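You operate a simulated robot arm through the tools that you are given. There is no shell and no other tool. Be economical: measure what you need, move in short steps, check, and stop when the job is done.

You are at the controls of a simulated robot arm. One attempt, no reset.

Task
Inflate the orange buoy into the green, then vent it flat.
Fine: never past the green; buoy air valve closed, vent knob back down. Where these are worked on the way, their far stop is far enough and under half their travel is too little: buoy air valve.

The check looks at the end state, three seconds after you hand in, the way a careful person would. Anything else that was tipped, shoved, dropped, spilled or broken makes it a failure.

Robot
A 7-joint arm with a two-finger parallel gripper, fixed in place. Base frame: the origin is at the foot of the arm, x ahead of it, y to its left, z up. Readings come in mm, degrees, newtons and seconds.
Its first joint turns from -166.0 to 166.0 degrees. Payload 1.57 kg.
Tool frame: the origin (TCP) lies between the finger pads and is the grasp point; the fingertips stand 30 mm ahead of it; z points along the fingers, y is the line along which they close. The gripper opens to 110 mm. The fingers are 24 mm wide and 12 mm thick; the gripper's body (48 by 112 mm) begins 78 mm behind the TCP.
Orientation is that of the tool frame in the base frame, as a unit quaternion [x, y, z, w]. With the fingers straight down and closing along the base's y, the tool's x points along the base's -x, its y along +y and its z along -z.

Tools
- The arm moves only by the tool drive_tool. Its arguments are lists of equal length, an entry for each row: "travel": the shift along the tool's x, y, z in mm, a list of three; "angular": the turn, a rotation vector about the tool's x, y, z in degrees, a list of three; "grip": the closure, from 0 (fully open) to 1 (shut). In form: {"travel": [[tx, ty, tz], ...], "angular": [[rx, ry, rz], ...], "grip": [grip, ...]}. A call has 1 to 12 rows; each row shifts and turns the commanded pose from where the row before left it, along the tool's axes as they then stand. Each row takes 0.2 s and may step no farther than 50 mm and 8.6 degrees from the row before; otherwise, or with a gripper value out of range, the whole call is refused. Where a pose cannot be reached the arm comes as near as it can. A force on the tool above 90 N (or 10 N above the force at the start of the call, whichever is more), or a blocked arm, ends the call early, and 0.2 s more pass. Each finger travels about 108 mm/s and halts on what it meets, pressing with about 41 N; the grip force reading is that of the motor and also rises with nothing between the fingers. The clock runs only during rows and for 0.2 s after the last one: add rows that do not move to give the fingers time. It gives the time, the measured TCP pose, the force on the tool (base axes), the opening and the grip force at its end, in the units of the frame above (readings bear some noise), with the torque about the TCP (base axes, N m) and any sound that the robot's microphone picked up.
- Cameras (640 x 400 px; columns grow to the right, rows downward): "scene" is fixed at [37.3, 642.1, 1467.9]; the picture's right is [-0.50, -0.87, 0.00], its down [-0.52, 0.30, -0.80] and it looks along [0.69, -0.40, -0.60] (base axes); focal length 328 px, centre (320, 200). "wrist" rides on the gripper at [70, 16, -141] in the tool frame; the picture's right is [-0.23, 0.97, 0.00], its down [-0.86, -0.20, -0.48] and it looks along [-0.47, -0.11, 0.88] (tool axes); focal length 222 px, centre (320, 200). There is no depth. A picture from a camera that has moved, and an enlarged one, comes with that camera's place and axes in the base frame and with its lens. The place of the scene camera against the robot may be out by one fixed shift of up to 25 mm in any direction.
- camera(camera): a new picture of that camera. It takes no simulated time.
- move_column(by): slides the trunk up (or, below 0, down) by that many mm; the arm rides with it, the base frame stays. It gives what a move gives, with no picture.
- zoom(camera, box): a new picture of the part [left, top, right, bottom] of that camera's present view, enlarged. It takes no simulated time.
- job_done(): hands the job in; it is judged then, once.

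Go step by step. Nothing tells you positions but the pictures and the camera data: compare them with the known pose of the tool, close in by small moves and look again before you grip or let go. The budget is 120 turns and 84 pictures, counting those below and the enlarged ones. Unless the task says otherwise, let go and move clear before handing in, and close with one line.

The tools are called after "Call:" as a command line: name --argument value ..., lists and objects as JSON in quotes. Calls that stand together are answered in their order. drive_tool: Moves the arm, as the interface text tells. Its arguments: {"type":"object","properties":{"travel":{"type":"array"},"angular":{"type":"array"},"grip":{"type":"array"}},"required":["travel","angular","grip"]} The other tools are called the same way: move_column (by) slides the trunk up or down; camera (camera) takes a picture; zoom (camera, box) takes an enlarged picture of a part of a camera's view; job_done () hands the job in.

At the start:

```text
t: 0.0
tool_pos: [450.6, 362.5, 1158.0]
orientation: [0.0, 1.0, 0.0, 0.0]
force: [-0.1, -0.2, 1.0]
torque: [-0.02, -0.02, 0.01]
width: 109.8
finger_force: 0.0
trunk travel left (down, up): [-425.0, 185.0]
```

scene: 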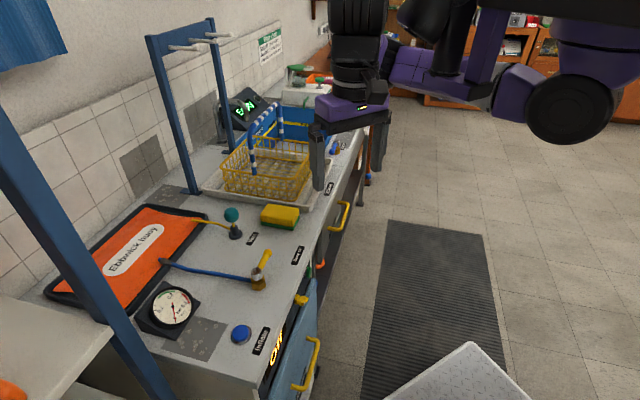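
wrist: 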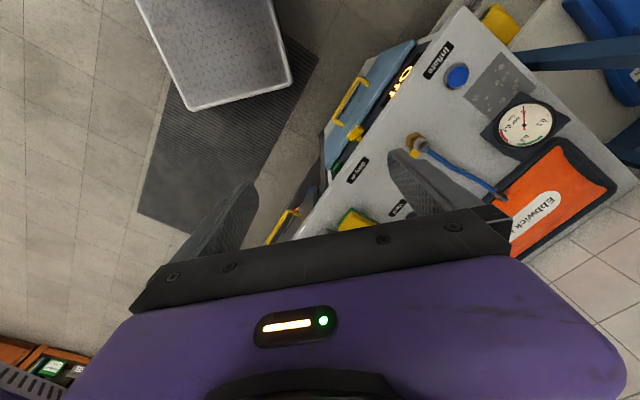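

I see a bench with the orange buoy, a gauge, a blue button labelled "Inflate", a yellow-handled valve and a teal knob. I'll enlarge these to read the labels.

Call:
zoom --camera "scene" --box '[130, 190, 350, 328]'

Call:
zoom --camera "scene" --box '[120, 270, 340, 400]'

Call:
zoom --camera "wrist" --box '[320, 20, 640, 220]'

```text
2.90 times, centred on (240, 259) of scene
camera zoom: at [37.3, 642.1, 1467.9], right [-0.5, -0.87, 0.0], down [-0.52, 0.3, -0.8], along [0.69, -0.4, -0.6], focal length 950 px, centre (552, 29)
```

zoom: 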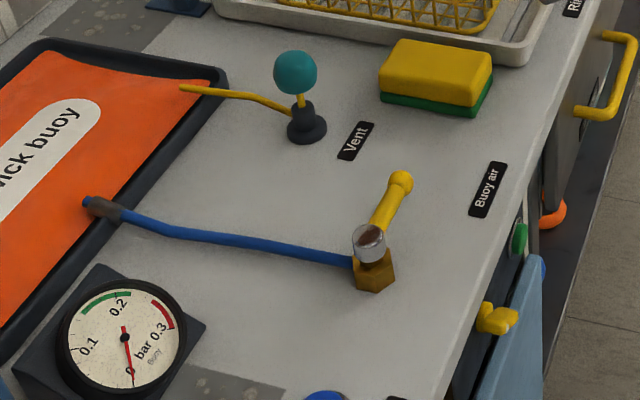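

```text
2.91 times, centred on (230, 335) of scene
camera zoom: at [37.3, 642.1, 1467.9], right [-0.5, -0.87, 0.0], down [-0.52, 0.3, -0.8], along [0.69, -0.4, -0.6], focal length 954 px, centre (582, -193)
```

zoom: 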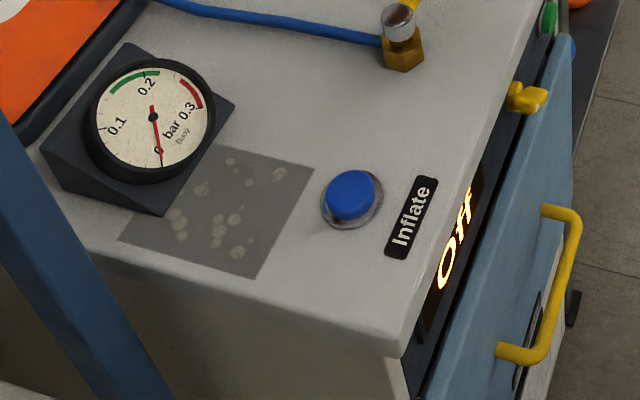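

```text
2.00 times, centred on (480, 120) of wrist
camera zoom: at [381.8, 378.5, 1302.2], right [0.23, 0.97, 0.0], down [0.86, -0.2, 0.48], along [0.47, -0.11, -0.88], focal length 444 px, centre (0, 360)
```

zoom: 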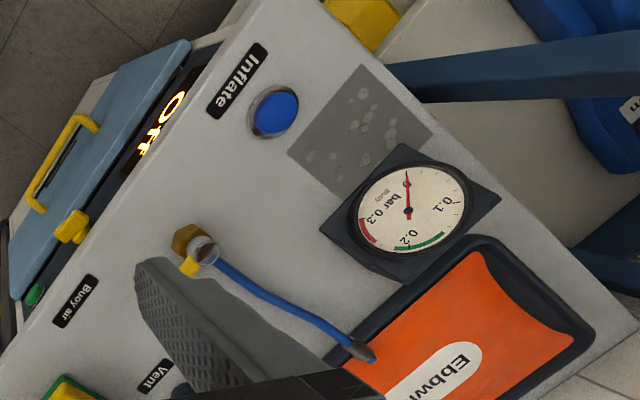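

The valve is near (525, 529), the button near (430, 597) and the vent near (715, 515), on a bench top at about z 870. I'll move above the valve for a closer view with the wrist camera.

Call:
drive_tool --travel '[[-27, 35, 7], [-27, 35, 7], [-27, 35, 7], [-27, 35, 7], [0, 0, 0]]' --angular '[[0, 0, 0], [0, 0, 0], [0, 0, 0], [0, 0, 0], [0, 0, 0]]' --grip '[0, 0, 0, 0, 0]'

Call:
camera --camera "wrist"

Call:
camera --camera "scene"

```text
t: 1.2
tool_pos: [561.0, 501.1, 1131.5]
orientation: [-0.001, 1.0, 0.0, 0.0]
force: [-0.1, -0.5, 0.2]
torque: [-0.03, 0.01, -0.01]
width: 109.9
finger_force: 0.2
trunk travel left (down, up): [-425.0, 185.0]
```

```text
78 pictures are left
camera wrist: at [492.0, 517.4, 1275.0], right [0.23, 0.97, 0.0], down [0.86, -0.2, 0.48], along [0.47, -0.11, -0.88], focal length 222 px, centre (320, 200)
```

wrist: 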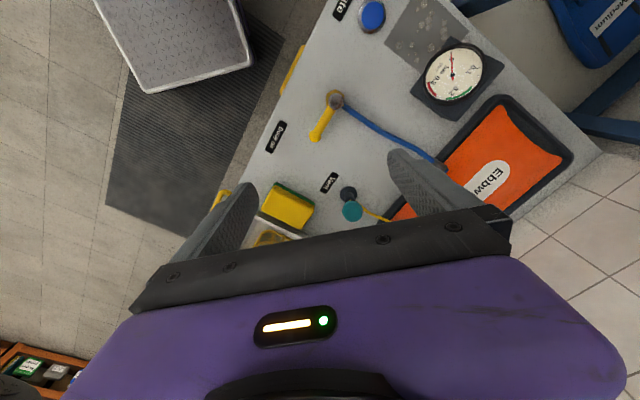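

```text
77 pictures are left
```

scene: 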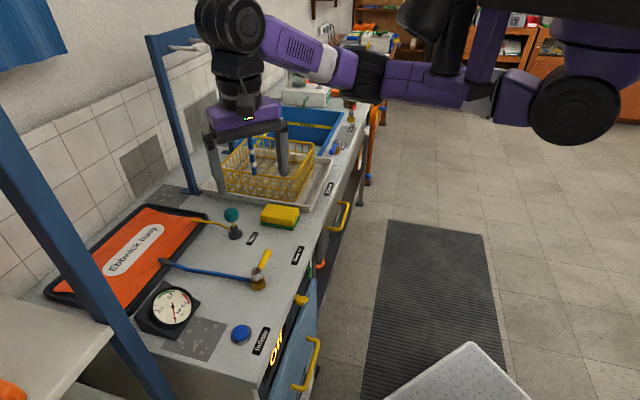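

Call:
zoom --camera "wrist" --box '[240, 60, 480, 230]'

```text
2.35 times, centred on (360, 145) of wrist
camera zoom: at [492.0, 517.4, 1275.0], right [0.23, 0.97, 0.0], down [0.86, -0.2, 0.48], along [0.47, -0.11, -0.88], focal length 523 px, centre (226, 329)
```

zoom: 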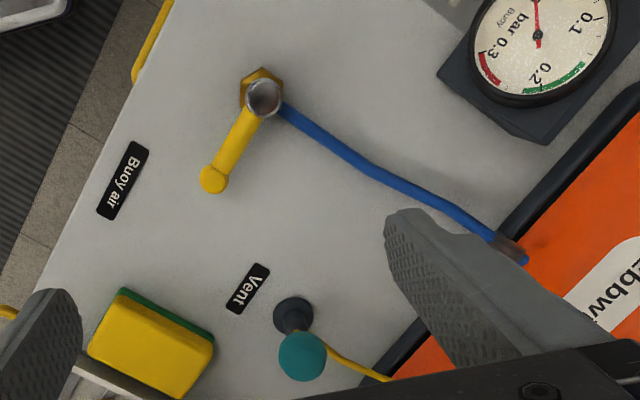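

The button top is about (432, 608, 870) and the valve pivot about (528, 535, 903). The valve handle points parallel to the bench's front edge, with its end near (571, 490). I'll close the fingers, turn the tool 43° and come down beside the handle for a better look.

Call:
drive_tool --travel '[[9, -8, 37], [9, -7, 37], [9, -7, 37], [0, 0, 0], [0, 0, 0], [0, 0, 0], [0, 0, 0], [0, 0, 0], [0, 0, 0]]' --angular '[[0, 0, 0], [0, 0, 0], [0, 0, 0], [0, 0, 8.6], [0, 0, 8.6], [0, 0, 8.6], [0, 0, 8.6], [0, 0, 8.6], [0, 0, 0]]' --grip '[1, 1, 1, 1, 1, 1, 1, 1, 1]'

Call:
camera --camera "wrist"

Call:
zoom --camera "scene" --box '[140, 160, 340, 285]'

```text
t: 3.2
tool_pos: [532.1, 479.4, 1021.2]
orientation: [0.366, 0.93, 0.0, -0.001]
force: [0.3, 0.7, -0.7]
torque: [0.0, 0.01, 0.0]
width: 0.0
finger_force: 21.7
trunk travel left (down, up): [-425.0, 185.0]
```

```text
75 pictures are left
camera wrist: at [492.7, 539.7, 1163.7], right [0.83, 0.56, 0.0], down [0.49, -0.73, 0.48], along [0.27, -0.4, -0.88], focal length 222 px, centre (320, 200)
```

wrist: 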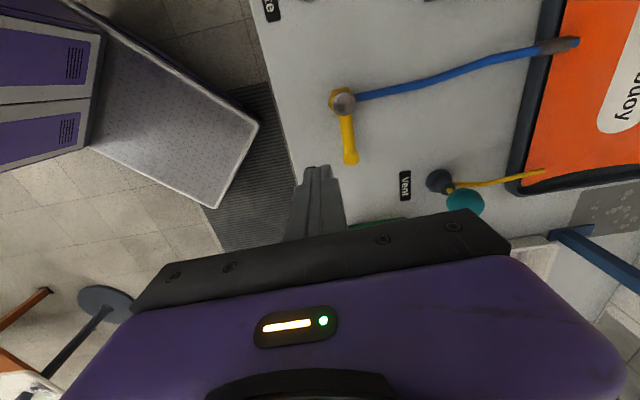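

```text
3.20 times, centred on (240, 222) of scene
camera zoom: at [37.3, 642.1, 1467.9], right [-0.5, -0.87, 0.0], down [-0.52, 0.3, -0.8], along [0.69, -0.4, -0.6], focal length 1049 px, centre (576, 128)
```

zoom: 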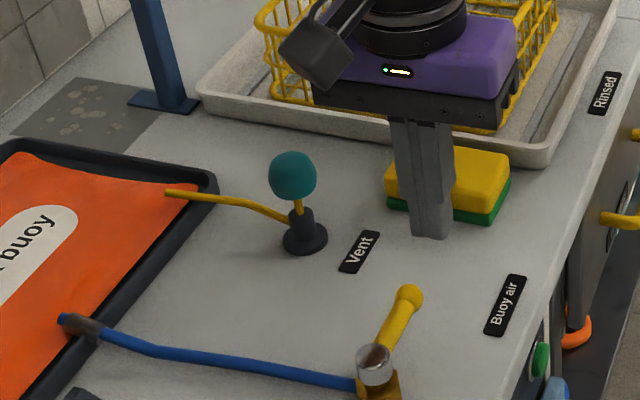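

The closed fingers stand in front of the handle, about 35 mm from its axis. I'll go down to handle height and push gently towards the buoy, watching the force.

Call:
drive_tool --travel '[[0, 0, 40], [0, 0, 40], [0, 0, 25], [0, 0, 0], [0, 5, 0], [0, 5, 0], [0, 5, 0], [0, 5, 0], [0, 5, 0]]' --angular '[[0, 0, 0], [0, 0, 0], [0, 0, 0], [0, 0, 0], [0, 0, 0], [0, 0, 0], [0, 0, 0], [0, 0, 0], [0, 0, 0]]' --grip '[1, 1, 1, 1, 1, 1, 1, 1, 1]'

Call:
zoom --camera "scene" --box '[160, 190, 340, 302]'

Call:
camera --camera "wrist"

```text
t: 5.2
tool_pos: [543.8, 491.7, 916.1]
orientation: [0.363, 0.932, -0.01, 0.0]
force: [-36.2, -58.9, 11.0]
torque: [-0.88, 0.52, -0.43]
width: 0.2
finger_force: 20.9
trunk travel left (down, up): [-425.0, 185.0]
```

```text
3.56 times, centred on (250, 246) of scene
camera zoom: at [37.3, 642.1, 1467.9], right [-0.5, -0.87, 0.0], down [-0.52, 0.3, -0.8], along [0.69, -0.4, -0.6], focal length 1165 px, centre (569, 36)
```

zoom: 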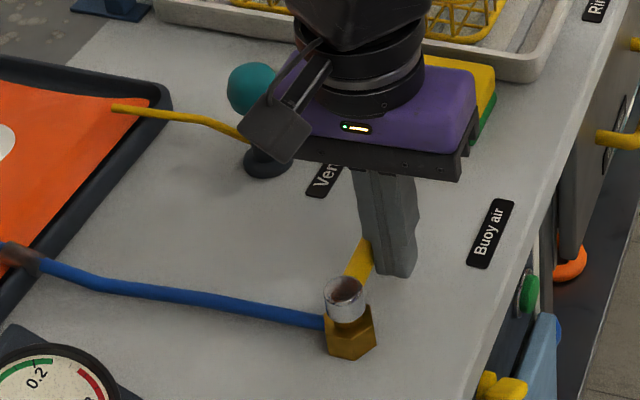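

```text
72 pictures are left
camera wrist: at [505.9, 554.3, 1057.6], right [0.83, 0.56, -0.02], down [0.5, -0.72, 0.49], along [0.26, -0.41, -0.87], focal length 222 px, centre (320, 200)
```

wrist: 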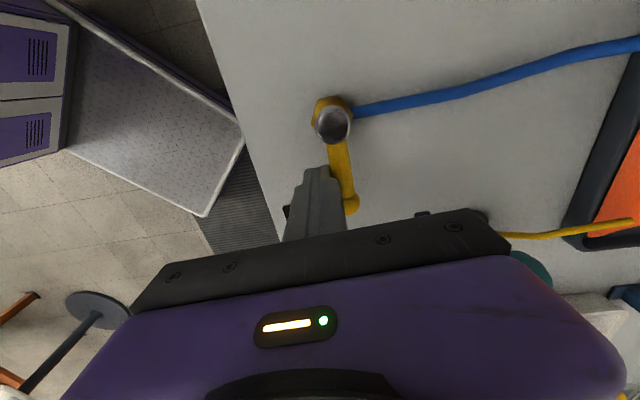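

The handle did not give way and the force rose to about 69 N, so this side is its closed stop. I'll back off, rise over the handle, and come down on the other side.

Call:
drive_tool --travel '[[0, -15, 0], [0, 0, -40], [0, 0, -30], [0, 30, 0], [0, 29, 0], [0, 0, 40], [0, 0, 30], [0, 0, 0]]' --angular '[[0, 0, 0], [0, 0, 0], [0, 0, 0], [0, 0, 0], [0, 0, 0], [0, 0, 0], [0, 0, 0], [0, 0, 0]]' --grip '[1, 1, 1, 1, 1, 1, 1, 1]'

Call:
camera --camera "wrist"

Call:
zoom --camera "scene" --box '[120, 190, 340, 328]'

```text
t: 7.0
tool_pos: [580.8, 530.3, 916.9]
orientation: [0.366, 0.93, 0.0, 0.0]
force: [-0.2, 0.4, -0.1]
torque: [-0.02, 0.04, 0.01]
width: 0.0
finger_force: 21.7
trunk travel left (down, up): [-425.0, 185.0]
```

```text
71 pictures are left
camera wrist: at [540.8, 589.8, 1058.7], right [0.83, 0.56, 0.0], down [0.49, -0.73, 0.48], along [0.27, -0.4, -0.88], focal length 222 px, centre (320, 200)
```

wrist: 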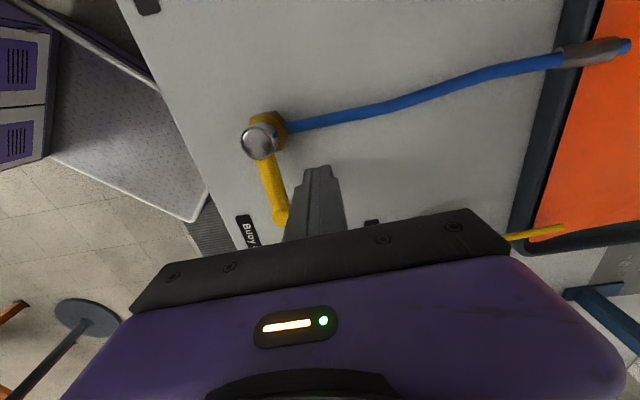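

```text
2.90 times, centred on (230, 259) of scene
camera zoom: at [37.3, 642.1, 1467.9], right [-0.5, -0.87, 0.0], down [-0.52, 0.3, -0.8], along [0.69, -0.4, -0.6], focal length 950 px, centre (581, 29)
```

zoom: 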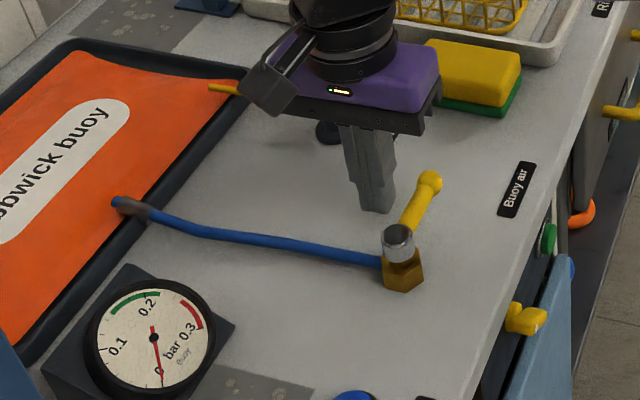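

The fingers are now on the buoy side of the handle. I'll push it the other way along an arc about the pivot, starting with roughly 30°.

Call:
drive_tool --travel '[[0, -7, 0], [0, -6, 0], [-2.2, -5.7, 0], [-2.2, -5.7, 0], [-0.6, -6, 0], [-0.6, -6, 0]]' --angular '[[0, 0, 0], [0, 0, 0], [0, 0, 0], [0, 0, 0], [0, 0, 0], [0, 0, 0]]' --grip '[1, 1, 1, 1, 1, 1]'

Call:
zoom --camera "scene" --box '[120, 190, 340, 328]'

```text
t: 8.4
tool_pos: [558.8, 499.9, 915.6]
orientation: [0.367, 0.93, 0.0, 0.0]
force: [0.6, 0.6, 0.8]
torque: [0.0, 0.01, 0.0]
width: 0.1
finger_force: 20.8
trunk travel left (down, up): [-425.0, 185.0]
```

```text
2.90 times, centred on (230, 259) of scene
camera zoom: at [37.3, 642.1, 1467.9], right [-0.5, -0.87, 0.0], down [-0.52, 0.3, -0.8], along [0.69, -0.4, -0.6], focal length 950 px, centre (581, 29)
```

zoom: 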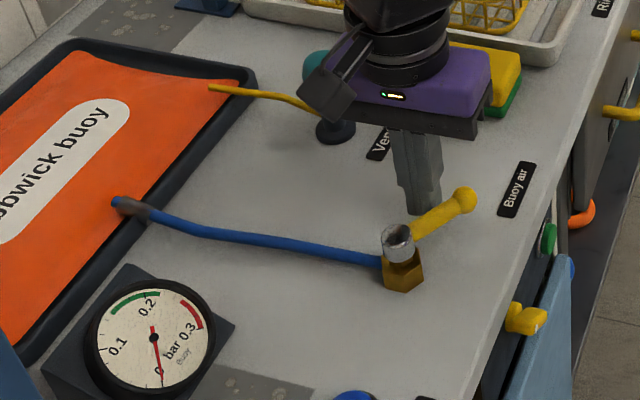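

The handle turns freely this way. I'll continue along the arc to about 90°.

Call:
drive_tool --travel '[[1, -6, 0], [1, -6, 0], [2.5, -5.5, 0], [2.5, -5.5, 0], [3.9, -4.7, 0], [3.9, -4.7, 0], [4.9, -3.6, 0], [4.9, -3.6, 0]]' --angular '[[0, 0, 0], [0, 0, 0], [0, 0, 0], [0, 0, 0], [0, 0, 0], [0, 0, 0], [0, 0, 0], [0, 0, 0]]' --grip '[1, 1, 1, 1, 1, 1, 1, 1]'

Call:
zoom --camera "scene" --box '[120, 190, 340, 328]'

Call:
camera --camera "wrist"

```text
t: 10.2
tool_pos: [518.5, 488.4, 914.9]
orientation: [0.371, 0.929, 0.001, 0.003]
force: [24.1, -5.6, 1.0]
torque: [-0.03, -0.36, -0.1]
width: 0.1
finger_force: 21.0
trunk travel left (down, up): [-425.0, 185.0]
```

```text
2.90 times, centred on (230, 259) of scene
camera zoom: at [37.3, 642.1, 1467.9], right [-0.5, -0.87, 0.0], down [-0.52, 0.3, -0.8], along [0.69, -0.4, -0.6], focal length 950 px, centre (581, 29)
```

zoom: 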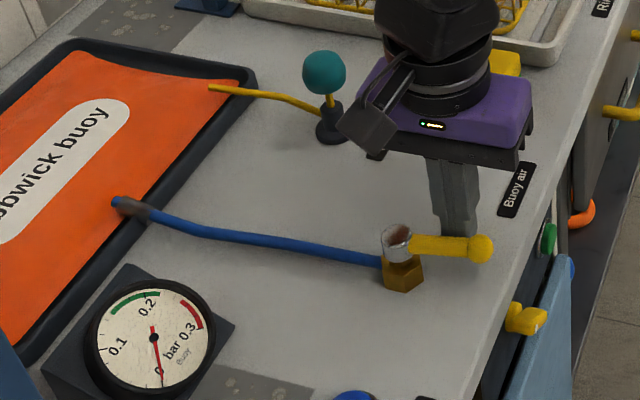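

```text
67 pictures are left
camera wrist: at [479.2, 547.5, 1057.0], right [0.83, 0.55, 0.0], down [0.48, -0.73, 0.48], along [0.27, -0.4, -0.88], focal length 222 px, centre (320, 200)
```

wrist: 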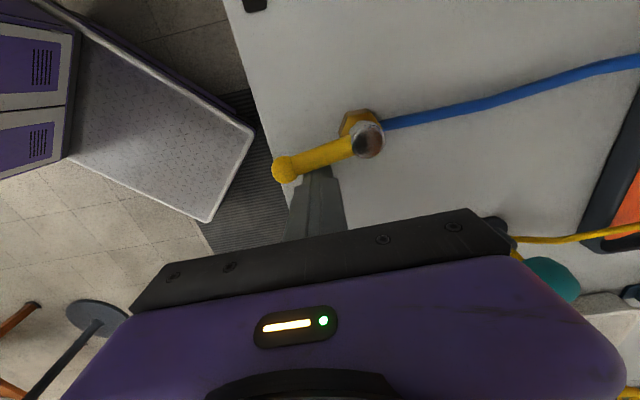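

The handle now lines up with the hose and the force has risen, so it is near the stop. One small nudge will confirm it.

Call:
drive_tool --travel '[[3, -1, 0], [3, 0, 0]]' --angular '[[0, 0, 0], [0, 0, 0]]' --grip '[1, 1]'

Call:
zoom --camera "scene" --box '[120, 190, 340, 328]'

```text
t: 10.8
tool_pos: [516.9, 486.8, 915.6]
orientation: [0.374, 0.927, -0.002, 0.006]
force: [57.4, -29.3, 2.0]
torque: [-0.11, -1.04, 0.04]
width: 0.1
finger_force: 21.4
trunk travel left (down, up): [-425.0, 185.0]
```

```text
2.90 times, centred on (230, 259) of scene
camera zoom: at [37.3, 642.1, 1467.9], right [-0.5, -0.87, 0.0], down [-0.52, 0.3, -0.8], along [0.69, -0.4, -0.6], focal length 950 px, centre (581, 29)
```

zoom: 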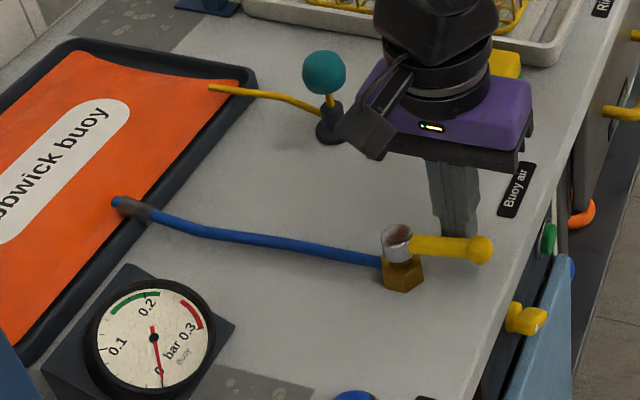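

The valve is at its open stop. I'll back off, rise and move over the Inflate button.

Call:
drive_tool --travel '[[-15, 0, 0], [0, 0, -40], [0, 0, -30], [40, 8, 0], [40, 8, 0], [40, 8, 0], [33, 7, 0], [0, 0, 0]]' --angular '[[0, 0, 0], [0, 0, 0], [0, 0, 0], [0, 0, 0], [0, 0, 0], [0, 0, 0], [0, 0, 0], [0, 0, 0]]' --grip '[1, 1, 1, 1, 1, 1, 1, 1]'

Call:
camera --camera "wrist"

Call:
camera --camera "scene"

```text
t: 12.6
tool_pos: [427.2, 607.0, 985.0]
orientation: [0.367, 0.93, 0.0, 0.0]
force: [0.3, -0.2, 0.0]
torque: [0.02, 0.01, 0.02]
width: 0.0
finger_force: 21.5
trunk travel left (down, up): [-425.0, 185.0]
```

```text
65 pictures are left
camera wrist: at [388.3, 667.4, 1127.5], right [0.83, 0.56, 0.0], down [0.49, -0.73, 0.48], along [0.27, -0.4, -0.88], focal length 222 px, centre (320, 200)
```

wrist: 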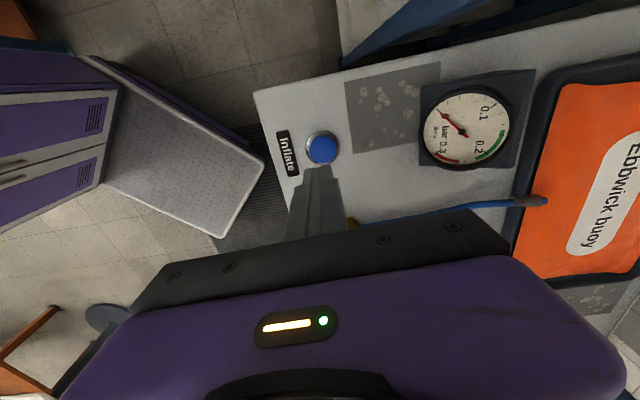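

```text
64 pictures are left
```

scene: 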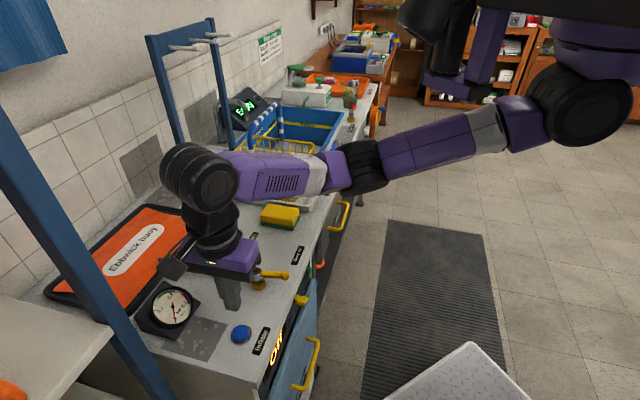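

I'm centred over the button within about 3 mm and the wrist camera can read the gauge. I'll descend to just above it and press briefly.

Call:
drive_tool --travel '[[2, 2, 40], [0, 0, 37], [0, 0, 3], [0, 0, 3], [0, 0, 3], [0, 0, 0]]' --angular '[[0, 0, 0], [0, 0, 0], [0, 0, 0], [0, 0, 0], [0, 0, 0], [0, 0, 0]]' --grip '[1, 1, 1, 1, 1, 1]'

Call:
zoom --camera "wrist" --box '[300, 40, 620, 240]'

Call:
zoom --camera "scene" --box '[120, 265, 320, 390]'

```text
t: 14.0
tool_pos: [425.7, 613.0, 898.5]
orientation: [0.366, 0.931, 0.0, 0.0]
force: [-0.4, -0.1, 1.3]
torque: [0.02, 0.0, 0.01]
width: 0.2
finger_force: 21.3
trunk travel left (down, up): [-425.0, 185.0]
```

```text
2.00 times, centred on (460, 140) of wrist
camera zoom: at [388.4, 670.8, 1042.2], right [0.83, 0.56, 0.0], down [0.49, -0.73, 0.48], along [0.27, -0.4, -0.88], focal length 444 px, centre (40, 320)
```

zoom: 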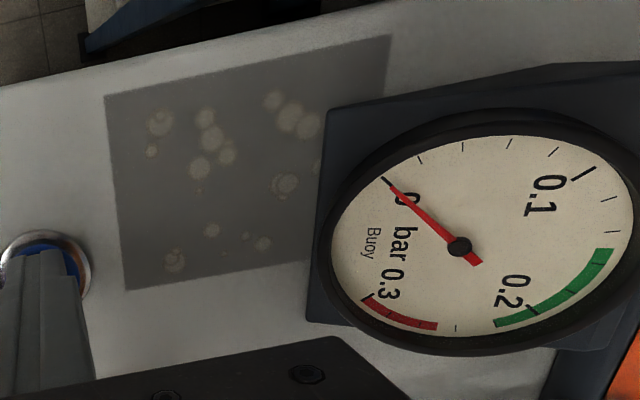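

```text
3.20 times, centred on (220, 328) of scene
camera zoom: at [37.3, 642.1, 1467.9], right [-0.5, -0.87, 0.0], down [-0.52, 0.3, -0.8], along [0.69, -0.4, -0.6], focal length 1049 px, centre (640, -208)
```

zoom: 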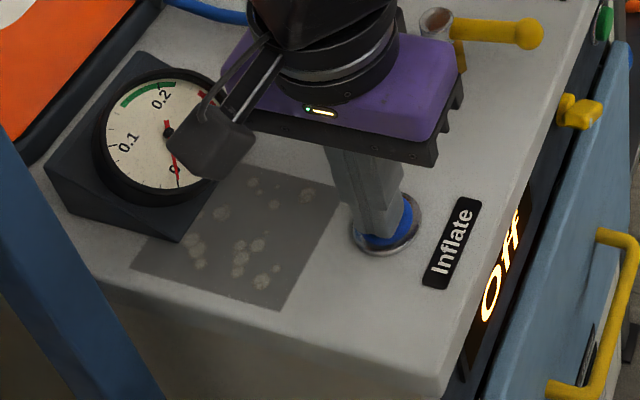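

No contact yet, and the tool sits about 5 mm off centre. I'll correct that and press down in 2 mm steps.

Call:
drive_tool --travel '[[-5, 0, 0], [0, 0, 2], [0, 0, 2], [0, 0, 2], [0, 0, 0]]' --angular '[[0, 0, 0], [0, 0, 0], [0, 0, 0], [0, 0, 0], [0, 0, 0]]' --grip '[1, 1, 1, 1, 1]'

Call:
zoom --camera "wrist" --box '[300, 40, 620, 240]'

```text
t: 15.2
tool_pos: [431.0, 607.0, 895.3]
orientation: [0.366, 0.931, 0.001, 0.001]
force: [-3.8, 0.1, 11.2]
torque: [0.05, 0.1, 0.04]
width: 0.3
finger_force: 21.1
trunk travel left (down, up): [-425.0, 185.0]
heard: click
```

```text
2.00 times, centred on (460, 140) of wrist
camera zoom: at [392.7, 666.9, 1037.6], right [0.83, 0.56, 0.0], down [0.49, -0.73, 0.48], along [0.27, -0.4, -0.88], focal length 444 px, centre (40, 320)
```

zoom: 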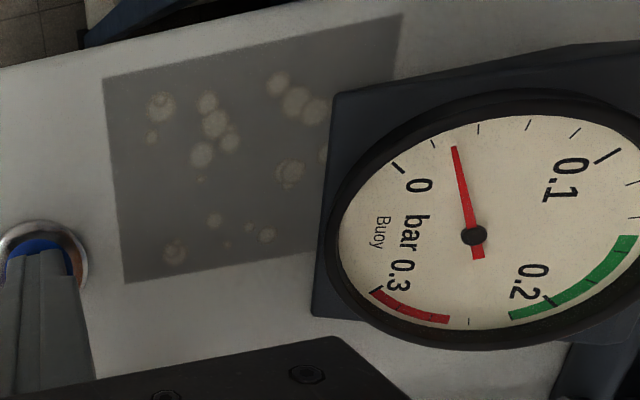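

The button clicked and the gauge is at about 0.03 bar. I'll hold for one short row and see the rate.

Call:
drive_tool --travel '[[0, 0, 0]]' --angular '[[0, 0, 0]]' --grip '[1]'

Call:
zoom --camera "wrist" --box '[300, 40, 620, 240]'

```text
t: 15.6
tool_pos: [432.1, 608.0, 895.6]
orientation: [0.366, 0.93, 0.002, 0.0]
force: [-4.3, 1.6, 13.3]
torque: [0.05, 0.08, 0.01]
width: 0.2
finger_force: 21.1
trunk travel left (down, up): [-425.0, 185.0]
```

```text
2.00 times, centred on (460, 140) of wrist
camera zoom: at [392.8, 667.0, 1037.3], right [0.83, 0.56, 0.0], down [0.49, -0.73, 0.48], along [0.27, -0.4, -0.88], focal length 444 px, centre (40, 320)
```

zoom: 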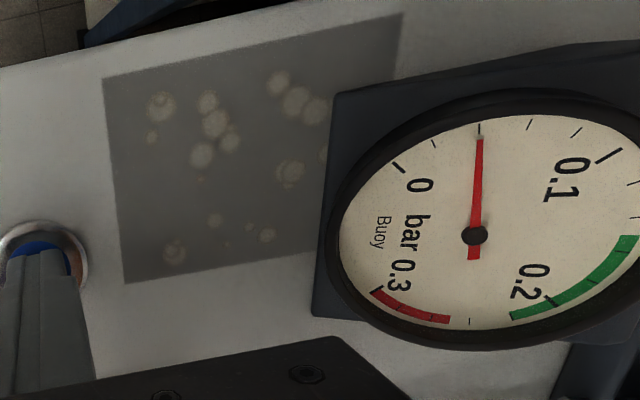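

The gauge reads about 0.04 bar and rises slowly. I'll hold for about 1.2 s more.

Call:
drive_tool --travel '[[0, 0, 0], [0, 0, 0], [0, 0, 0], [0, 0, 0], [0, 0, 0]]' --angular '[[0, 0, 0], [0, 0, 0], [0, 0, 0], [0, 0, 0], [0, 0, 0]]' --grip '[1, 1, 1, 1, 1]'

Call:
zoom --camera "wrist" --box '[300, 40, 620, 240]'

```text
t: 16.8
tool_pos: [432.2, 608.5, 894.0]
orientation: [0.366, 0.93, 0.0, -0.001]
force: [-2.3, 3.5, 14.4]
torque: [0.16, 0.05, 0.01]
width: 0.0
finger_force: 21.2
trunk travel left (down, up): [-425.0, 185.0]
```

```text
2.00 times, centred on (460, 140) of wrist
camera zoom: at [393.0, 666.9, 1037.0], right [0.83, 0.56, 0.0], down [0.49, -0.73, 0.48], along [0.27, -0.4, -0.88], focal length 444 px, centre (40, 320)
```

zoom: 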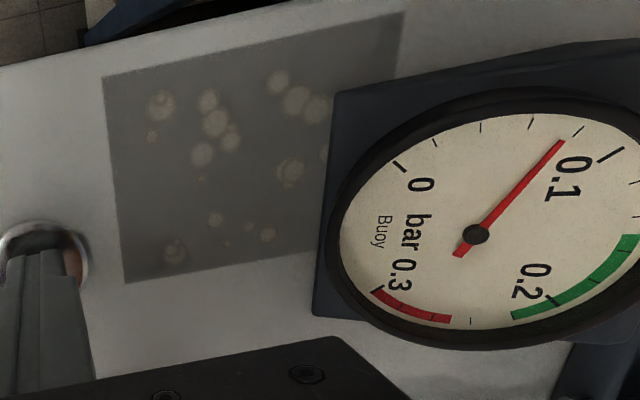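

Pressure is climbing at about 0.03 bar/s and reads about 0.077. I'll hold another 2 s.

Call:
drive_tool --travel '[[0, 0, 0], [0, 0, 0], [0, 0, 0], [0, 0, 0], [0, 0, 0], [0, 0, 0], [0, 0, 0], [0, 0, 0], [0, 0, 0]]' --angular '[[0, 0, 0], [0, 0, 0], [0, 0, 0], [0, 0, 0], [0, 0, 0], [0, 0, 0], [0, 0, 0], [0, 0, 0], [0, 0, 0]]' --grip '[1, 1, 1, 1, 1, 1, 1, 1, 1]'

Call:
zoom --camera "wrist" --box '[300, 40, 620, 240]'

```text
t: 18.8
tool_pos: [431.7, 608.6, 894.4]
orientation: [0.366, 0.931, 0.0, 0.0]
force: [0.4, 3.3, 15.7]
torque: [0.08, 0.01, 0.0]
width: 0.0
finger_force: 21.2
trunk travel left (down, up): [-425.0, 185.0]
```

```text
2.00 times, centred on (460, 140) of wrist
camera zoom: at [393.1, 666.8, 1036.9], right [0.83, 0.56, 0.0], down [0.49, -0.73, 0.48], along [0.27, -0.4, -0.88], focal length 444 px, centre (40, 320)
```

zoom: 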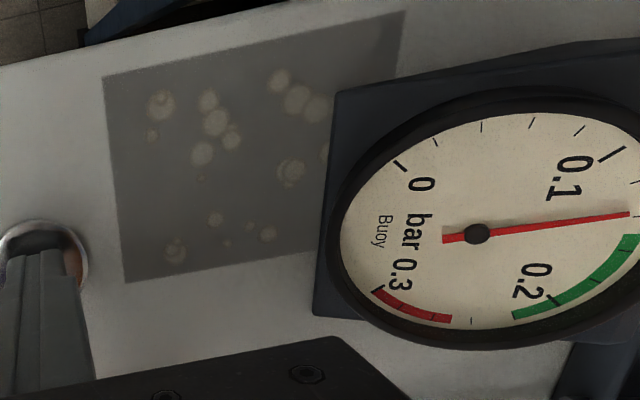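

The gauge reads about 0.14 bar, just below the green. I'll hold 0.4 s more, then lift off and check that it stops rising.

Call:
drive_tool --travel '[[0, 0, 0], [0, 0, 0], [0, 0, 0], [0, 0, -8]]' --angular '[[0, 0, 0], [0, 0, 0], [0, 0, 0], [0, 0, 0]]' --grip '[1, 1, 1, 1]'

Call:
zoom --camera "wrist" --box '[300, 40, 620, 240]'

```text
t: 19.8
tool_pos: [433.0, 605.1, 899.6]
orientation: [0.366, 0.931, -0.002, 0.0]
force: [-1.0, -0.6, 0.9]
torque: [-0.03, 0.02, -0.04]
width: 0.1
finger_force: 21.0
trunk travel left (down, up): [-425.0, 185.0]
```

```text
2.00 times, centred on (460, 140) of wrist
camera zoom: at [392.9, 666.0, 1041.8], right [0.83, 0.56, 0.0], down [0.49, -0.73, 0.48], along [0.27, -0.4, -0.88], focal length 444 px, centre (40, 320)
```

zoom: 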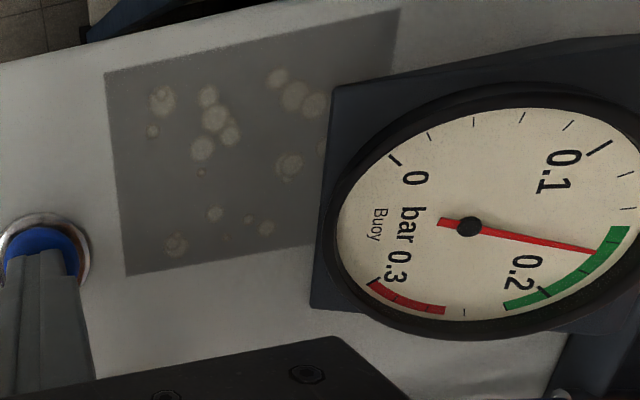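

It's now in the green at about 0.167 bar. I'll rise clear and check that it holds.

Call:
drive_tool --travel '[[0, 0, -30]]' --angular '[[0, 0, 0]]' --grip '[1]'

Call:
zoom --camera "wrist" --box '[300, 40, 620, 240]'

```text
t: 20.2
tool_pos: [430.8, 607.8, 930.6]
orientation: [0.366, 0.93, -0.001, 0.0]
force: [0.2, -0.3, 0.6]
torque: [0.03, -0.01, -0.02]
width: 0.0
finger_force: 21.2
trunk travel left (down, up): [-425.0, 185.0]
```

```text
2.00 times, centred on (460, 140) of wrist
camera zoom: at [391.8, 666.9, 1072.9], right [0.83, 0.56, 0.0], down [0.49, -0.73, 0.48], along [0.27, -0.4, -0.88], focal length 444 px, centre (40, 320)
```

zoom: 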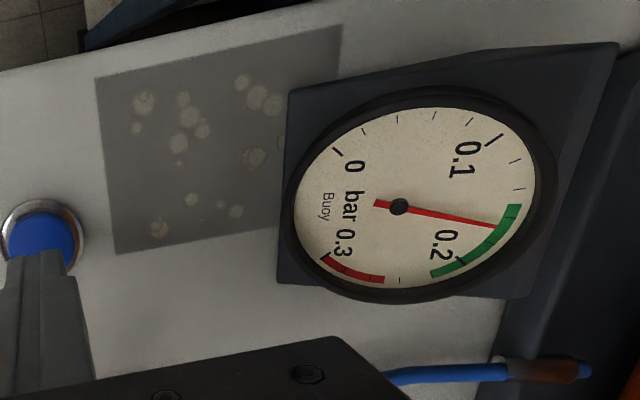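

The pressure holds at about 0.167 bar, in the green. Next I'll go to the button side of the valve handle so I can push it closed.

Call:
drive_tool --travel '[[-28, -10, -14], [-28, -9, 0], [-27, -9, 0], [0, 0, 15], [0, 0, 14], [0, 0, 0]]' --angular '[[0, 0, 0], [0, 0, 0], [0, 0, 0], [0, 0, 0], [0, 0, 0], [0, 0, 0]]' --grip '[1, 1, 1, 1, 1, 1]'

Call:
camera --camera "wrist"

Call:
zoom --camera "scene" --box '[120, 190, 340, 328]'

```text
t: 21.6
tool_pos: [474.0, 529.3, 917.0]
orientation: [0.367, 0.93, -0.001, 0.0]
force: [0.1, -0.6, -0.4]
torque: [-0.02, 0.01, 0.01]
width: 0.0
finger_force: 20.7
trunk travel left (down, up): [-425.0, 185.0]
```

```text
55 pictures are left
camera wrist: at [433.5, 589.9, 1059.1], right [0.83, 0.56, 0.0], down [0.49, -0.73, 0.48], along [0.27, -0.4, -0.88], focal length 222 px, centre (320, 200)
```

wrist: 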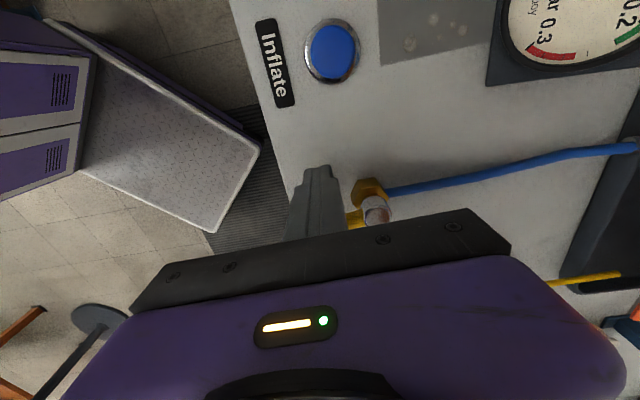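

```text
2.90 times, centred on (230, 259) of scene
camera zoom: at [37.3, 642.1, 1467.9], right [-0.5, -0.87, 0.0], down [-0.52, 0.3, -0.8], along [0.69, -0.4, -0.6], focal length 950 px, centre (581, 29)
```

zoom: 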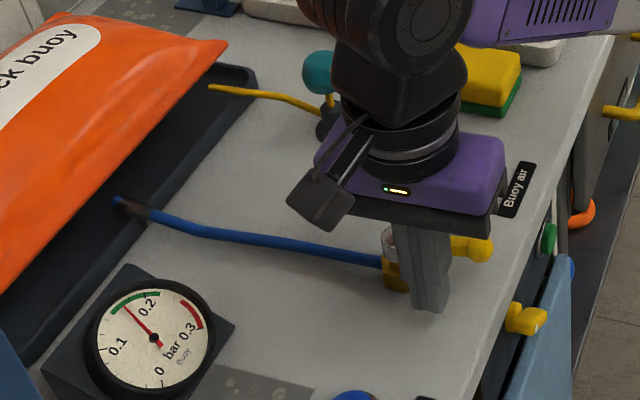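

The buoy is inflated and the fingers are beside the open handle. I'll sweep it back towards closed.

Call:
drive_tool --travel '[[-12, 0, 0], [-5.7, -2.1, 0], [-5.7, -2.1, 0], [-6, -0.6, 0], [-6, -0.6, 0], [-6, 1, 0], [-6, 1, 0], [-5.6, 2.5, 0], [-5.6, 2.5, 0], [-4.7, 3.8, 0], [-4.7, 3.8, 0]]' --angular '[[0, 0, 0], [0, 0, 0], [0, 0, 0], [0, 0, 0], [0, 0, 0], [0, 0, 0], [0, 0, 0], [0, 0, 0], [0, 0, 0], [0, 0, 0], [0, 0, 0]]' --grip '[1, 1, 1, 1, 1, 1, 1, 1, 1, 1, 1]'

Call:
zoom --camera "scene" --box '[120, 190, 340, 328]'

```text
t: 24.0
tool_pos: [529.3, 491.8, 916.9]
orientation: [0.367, 0.93, 0.0, 0.0]
force: [-1.2, -0.3, 0.6]
torque: [-0.02, 0.01, -0.02]
width: 0.1
finger_force: 21.8
trunk travel left (down, up): [-425.0, 185.0]
```

```text
2.90 times, centred on (230, 259) of scene
camera zoom: at [37.3, 642.1, 1467.9], right [-0.5, -0.87, 0.0], down [-0.52, 0.3, -0.8], along [0.69, -0.4, -0.6], focal length 950 px, centre (581, 29)
```

zoom: 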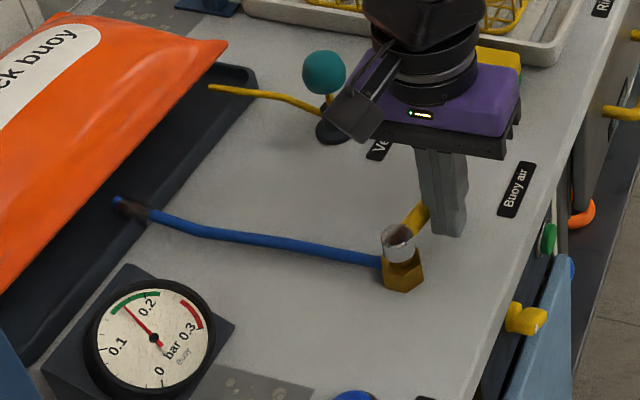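

The handle follows and is nearly closed. I'll make the last bit of the arc up to the stop.

Call:
drive_tool --travel '[[-4, 4.5, 0], [-3, 5, 0], [-1, 4, 0], [0, 4, 0], [0, 3, 0]]' --angular '[[0, 0, 0], [0, 0, 0], [0, 0, 0], [0, 0, 0], [0, 0, 0]]' --grip '[1, 1, 1, 1, 1]'

Call:
zoom --camera "scene" --box '[120, 190, 340, 328]'

```text
t: 25.2
tool_pos: [542.2, 494.6, 915.8]
orientation: [0.361, 0.932, -0.011, -0.003]
force: [-55.5, -64.5, 10.6]
torque: [-0.97, 0.81, -0.33]
width: 0.0
finger_force: 21.2
trunk travel left (down, up): [-425.0, 185.0]
```

```text
2.90 times, centred on (230, 259) of scene
camera zoom: at [37.3, 642.1, 1467.9], right [-0.5, -0.87, 0.0], down [-0.52, 0.3, -0.8], along [0.69, -0.4, -0.6], focal length 950 px, centre (581, 29)
```

zoom: 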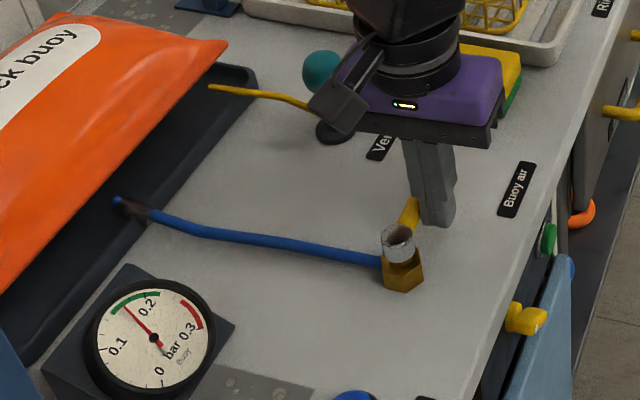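

The valve is at its closed stop and the gauge is steady. I'll back off, rise, open the fingers and go over to the Vent knob to look at it.

Call:
drive_tool --travel '[[0, -25, 0], [0, 0, -50], [0, 0, -50], [0, 0, -45], [-25, 28, 0], [-25, 28, 0], [-25, 28, 0], [-22, 28, 0], [0, 0, 0]]' --angular '[[0, 0, 0], [0, 0, 0], [0, 0, 0], [0, 0, 0], [0, 0, 0], [0, 0, 0], [0, 0, 0], [0, 0, 0], [0, 0, 0]]' --grip '[1, 1, 1, 0.3, 0.3, 0.3, 0.3, 0.3, 0.3]'

Call:
camera --camera "wrist"

Call:
camera --camera "scene"

```text
t: 27.2
tool_pos: [680.6, 496.7, 1061.3]
orientation: [0.367, 0.93, 0.0, -0.001]
force: [-0.1, -0.3, -0.9]
torque: [0.02, -0.01, -0.01]
width: 77.2
finger_force: 0.1
trunk travel left (down, up): [-425.0, 185.0]
```

```text
51 pictures are left
camera wrist: at [641.6, 556.7, 1204.5], right [0.83, 0.56, 0.0], down [0.49, -0.73, 0.48], along [0.27, -0.4, -0.88], focal length 222 px, centre (320, 200)
```

wrist: 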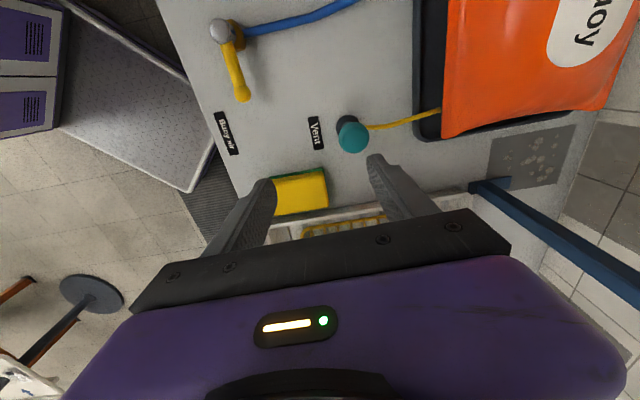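

```text
50 pictures are left
```

scene: 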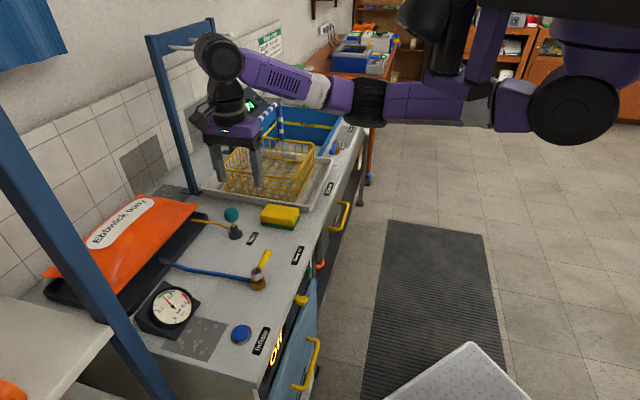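

The Vent knob is a ball about 37 mm across, centred near (704, 531, 945). I'll move over it with the fingers open around it and lower part-way to check.

Call:
drive_tool --travel '[[6, 41, 0], [0, 0, 45], [0, 0, 0]]' --angular '[[0, 0, 0], [0, 0, 0], [0, 0, 0]]' --grip '[0.25, 0.25, 0.25]'

Call:
camera --camera "wrist"

Call:
zoom --camera "scene" --box '[140, 130, 340, 255]'

```text
t: 28.0
tool_pos: [704.4, 530.8, 1019.1]
orientation: [0.367, 0.93, 0.0, 0.001]
force: [-0.4, 0.2, -0.6]
torque: [0.03, 0.0, -0.01]
width: 82.7
finger_force: 0.0
trunk travel left (down, up): [-425.0, 185.0]
```

```text
49 pictures are left
camera wrist: at [665.2, 590.6, 1161.4], right [0.83, 0.56, 0.0], down [0.49, -0.73, 0.48], along [0.27, -0.4, -0.88], focal length 222 px, centre (320, 200)
```

wrist: 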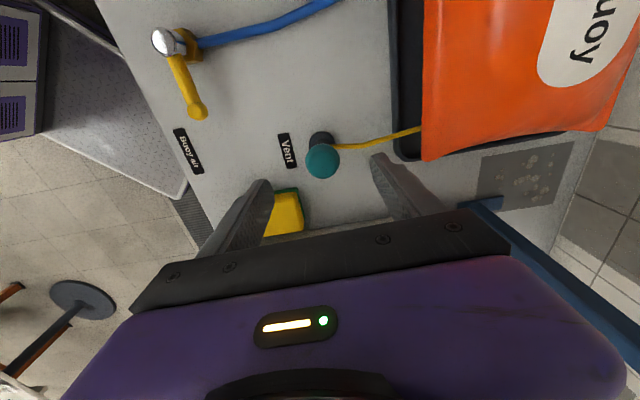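

```text
3.20 times, centred on (240, 192) of scene
camera zoom: at [37.3, 642.1, 1467.9], right [-0.5, -0.87, 0.0], down [-0.52, 0.3, -0.8], along [0.69, -0.4, -0.6], focal length 1049 px, centre (576, 224)
```

zoom: 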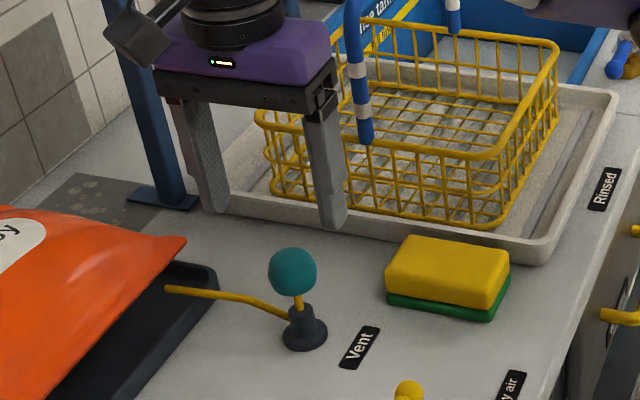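

The knob is confirmed near (708, 531) with clearance on all sides. I'll lower until the fingers straddle it.

Call:
drive_tool --travel '[[-2, 2, 35], [0, 0, 37], [0, 0, 0]]' --angular '[[0, 0, 0], [0, 0, 0], [0, 0, 0]]' --grip '[0.25, 0.25, 0.25]'

Call:
zoom --camera "scene" --box '[160, 150, 320, 250]'

Call:
camera --camera "wrist"

```text
t: 28.8
tool_pos: [707.2, 531.6, 946.4]
orientation: [0.367, 0.93, 0.0, 0.0]
force: [0.0, 0.5, 0.7]
torque: [0.0, -0.03, 0.0]
width: 82.3
finger_force: 0.0
trunk travel left (down, up): [-425.0, 185.0]
```

```text
4.00 times, centred on (240, 200) of scene
camera zoom: at [37.3, 642.1, 1467.9], right [-0.5, -0.87, 0.0], down [-0.52, 0.3, -0.8], along [0.69, -0.4, -0.6], focal length 1311 px, centre (640, 200)
```

zoom: 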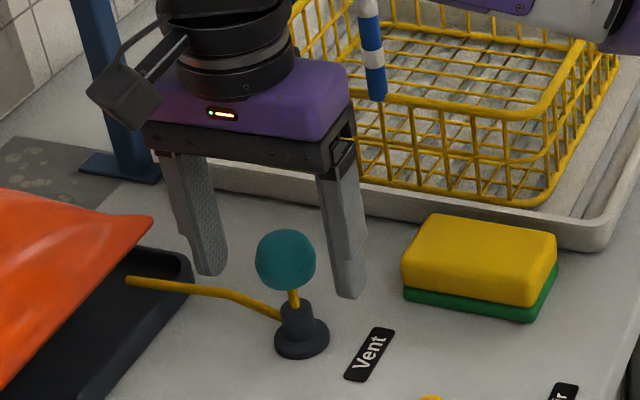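

```text
46 pictures are left
camera wrist: at [668.0, 591.1, 1088.8], right [0.83, 0.56, 0.0], down [0.49, -0.73, 0.48], along [0.27, -0.4, -0.88], focal length 222 px, centre (320, 200)
```

wrist: 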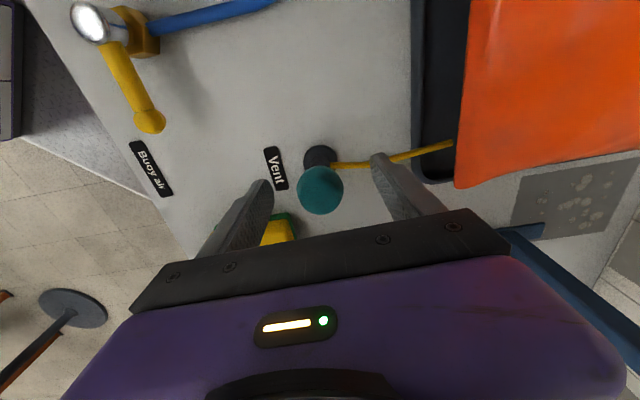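

Comparing both views, the knob centre is slightly lower than the grasp point, near (710, 526, 932). I'll shift there and close the fingers on it.

Call:
drive_tool --travel '[[-5.3, -1.2, 12], [0, 0, 0], [0, 0, 0], [0, 0, 0], [0, 0, 0], [0, 0, 0]]' --angular '[[0, 0, 0], [0, 0, 0], [0, 0, 0], [0, 0, 0], [0, 0, 0], [0, 0, 0]]' --grip '[0.25, 0.45, 0.55, 0.6, 0.65, 0.7]'

Call:
zoom --camera "scene" --box '[160, 150, 320, 250]'

Call:
camera --camera "wrist"

```text
t: 30.2
tool_pos: [709.8, 528.5, 932.8]
orientation: [0.367, 0.93, -0.001, 0.0]
force: [-2.2, -2.3, 0.0]
torque: [0.0, 0.01, 0.03]
width: 36.2
finger_force: 42.9
trunk travel left (down, up): [-425.0, 185.0]
```

```text
4.00 times, centred on (240, 200) of scene
camera zoom: at [37.3, 642.1, 1467.9], right [-0.5, -0.87, 0.0], down [-0.52, 0.3, -0.8], along [0.69, -0.4, -0.6], focal length 1311 px, centre (640, 200)
```

zoom: 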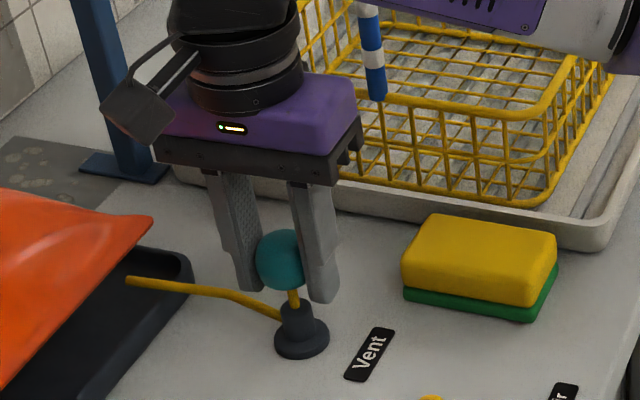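

```text
44 pictures are left
camera wrist: at [670.7, 587.2, 1076.4], right [0.83, 0.56, 0.0], down [0.49, -0.73, 0.48], along [0.27, -0.4, -0.88], focal length 222 px, centre (320, 200)
```

wrist: 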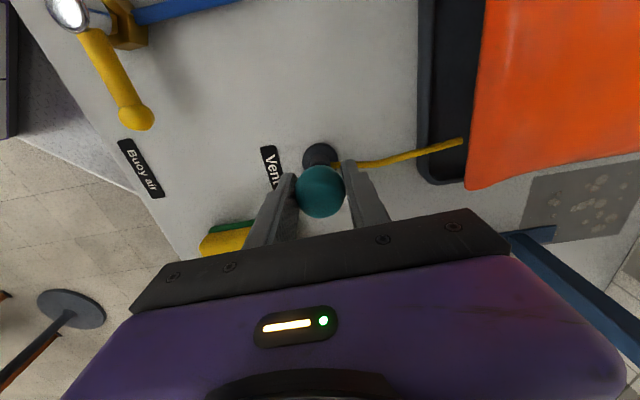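

The knob is gripped at 36 mm with little side force. I'll pull it up in small steps and watch the force.

Call:
drive_tool --travel '[[0, 0, -3], [0, 0, -3], [0, 0, -3], [0, 0, -3]]' --angular '[[0, 0, 0], [0, 0, 0], [0, 0, 0], [0, 0, 0]]' --grip '[0.75, 0.75, 0.75, 0.75]'

Call:
zoom --camera "scene" --box '[120, 190, 340, 328]'

```text
t: 31.2
tool_pos: [710.0, 527.1, 945.0]
orientation: [0.367, 0.93, 0.0, 0.0]
force: [4.3, -3.8, 0.0]
torque: [0.1, 0.1, 0.02]
width: 36.2
finger_force: 42.4
trunk travel left (down, up): [-425.0, 185.0]
```

```text
2.90 times, centred on (230, 259) of scene
camera zoom: at [37.3, 642.1, 1467.9], right [-0.5, -0.87, 0.0], down [-0.52, 0.3, -0.8], along [0.69, -0.4, -0.6], focal length 950 px, centre (581, 29)
```

zoom: 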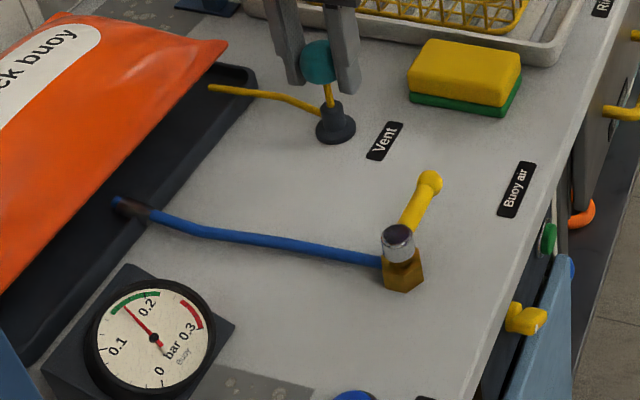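

The knob lifts freely with my grip, with no change on the gauge yet. I'll pull further towards its stop.

Call:
drive_tool --travel '[[0, 0, -3], [0, 0, -3], [0, 0, -3], [0, 0, -3], [0, 0, 0]]' --angular '[[0, 0, 0], [0, 0, 0], [0, 0, 0], [0, 0, 0], [0, 0, 0]]' --grip '[0.75, 0.75, 0.75, 0.75, 0.75]'

Call:
zoom --camera "scene" --box '[120, 190, 340, 328]'

```text
t: 32.4
tool_pos: [708.5, 527.3, 957.2]
orientation: [0.366, 0.93, 0.0, 0.001]
force: [7.7, -8.1, 0.6]
torque: [-0.04, -0.05, 0.05]
width: 35.9
finger_force: 42.2
trunk travel left (down, up): [-425.0, 185.0]
```

```text
2.90 times, centred on (230, 259) of scene
camera zoom: at [37.3, 642.1, 1467.9], right [-0.5, -0.87, 0.0], down [-0.52, 0.3, -0.8], along [0.69, -0.4, -0.6], focal length 950 px, centre (581, 29)
```

zoom: 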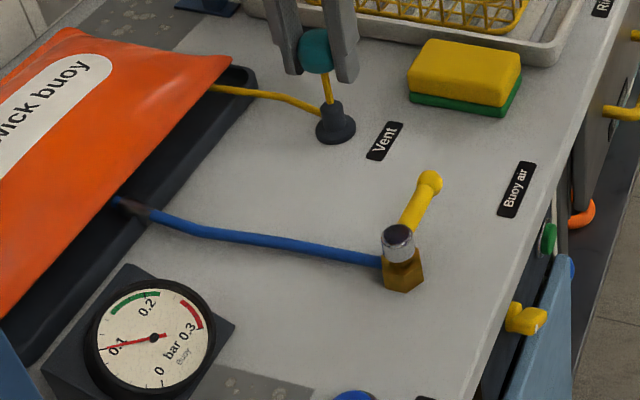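

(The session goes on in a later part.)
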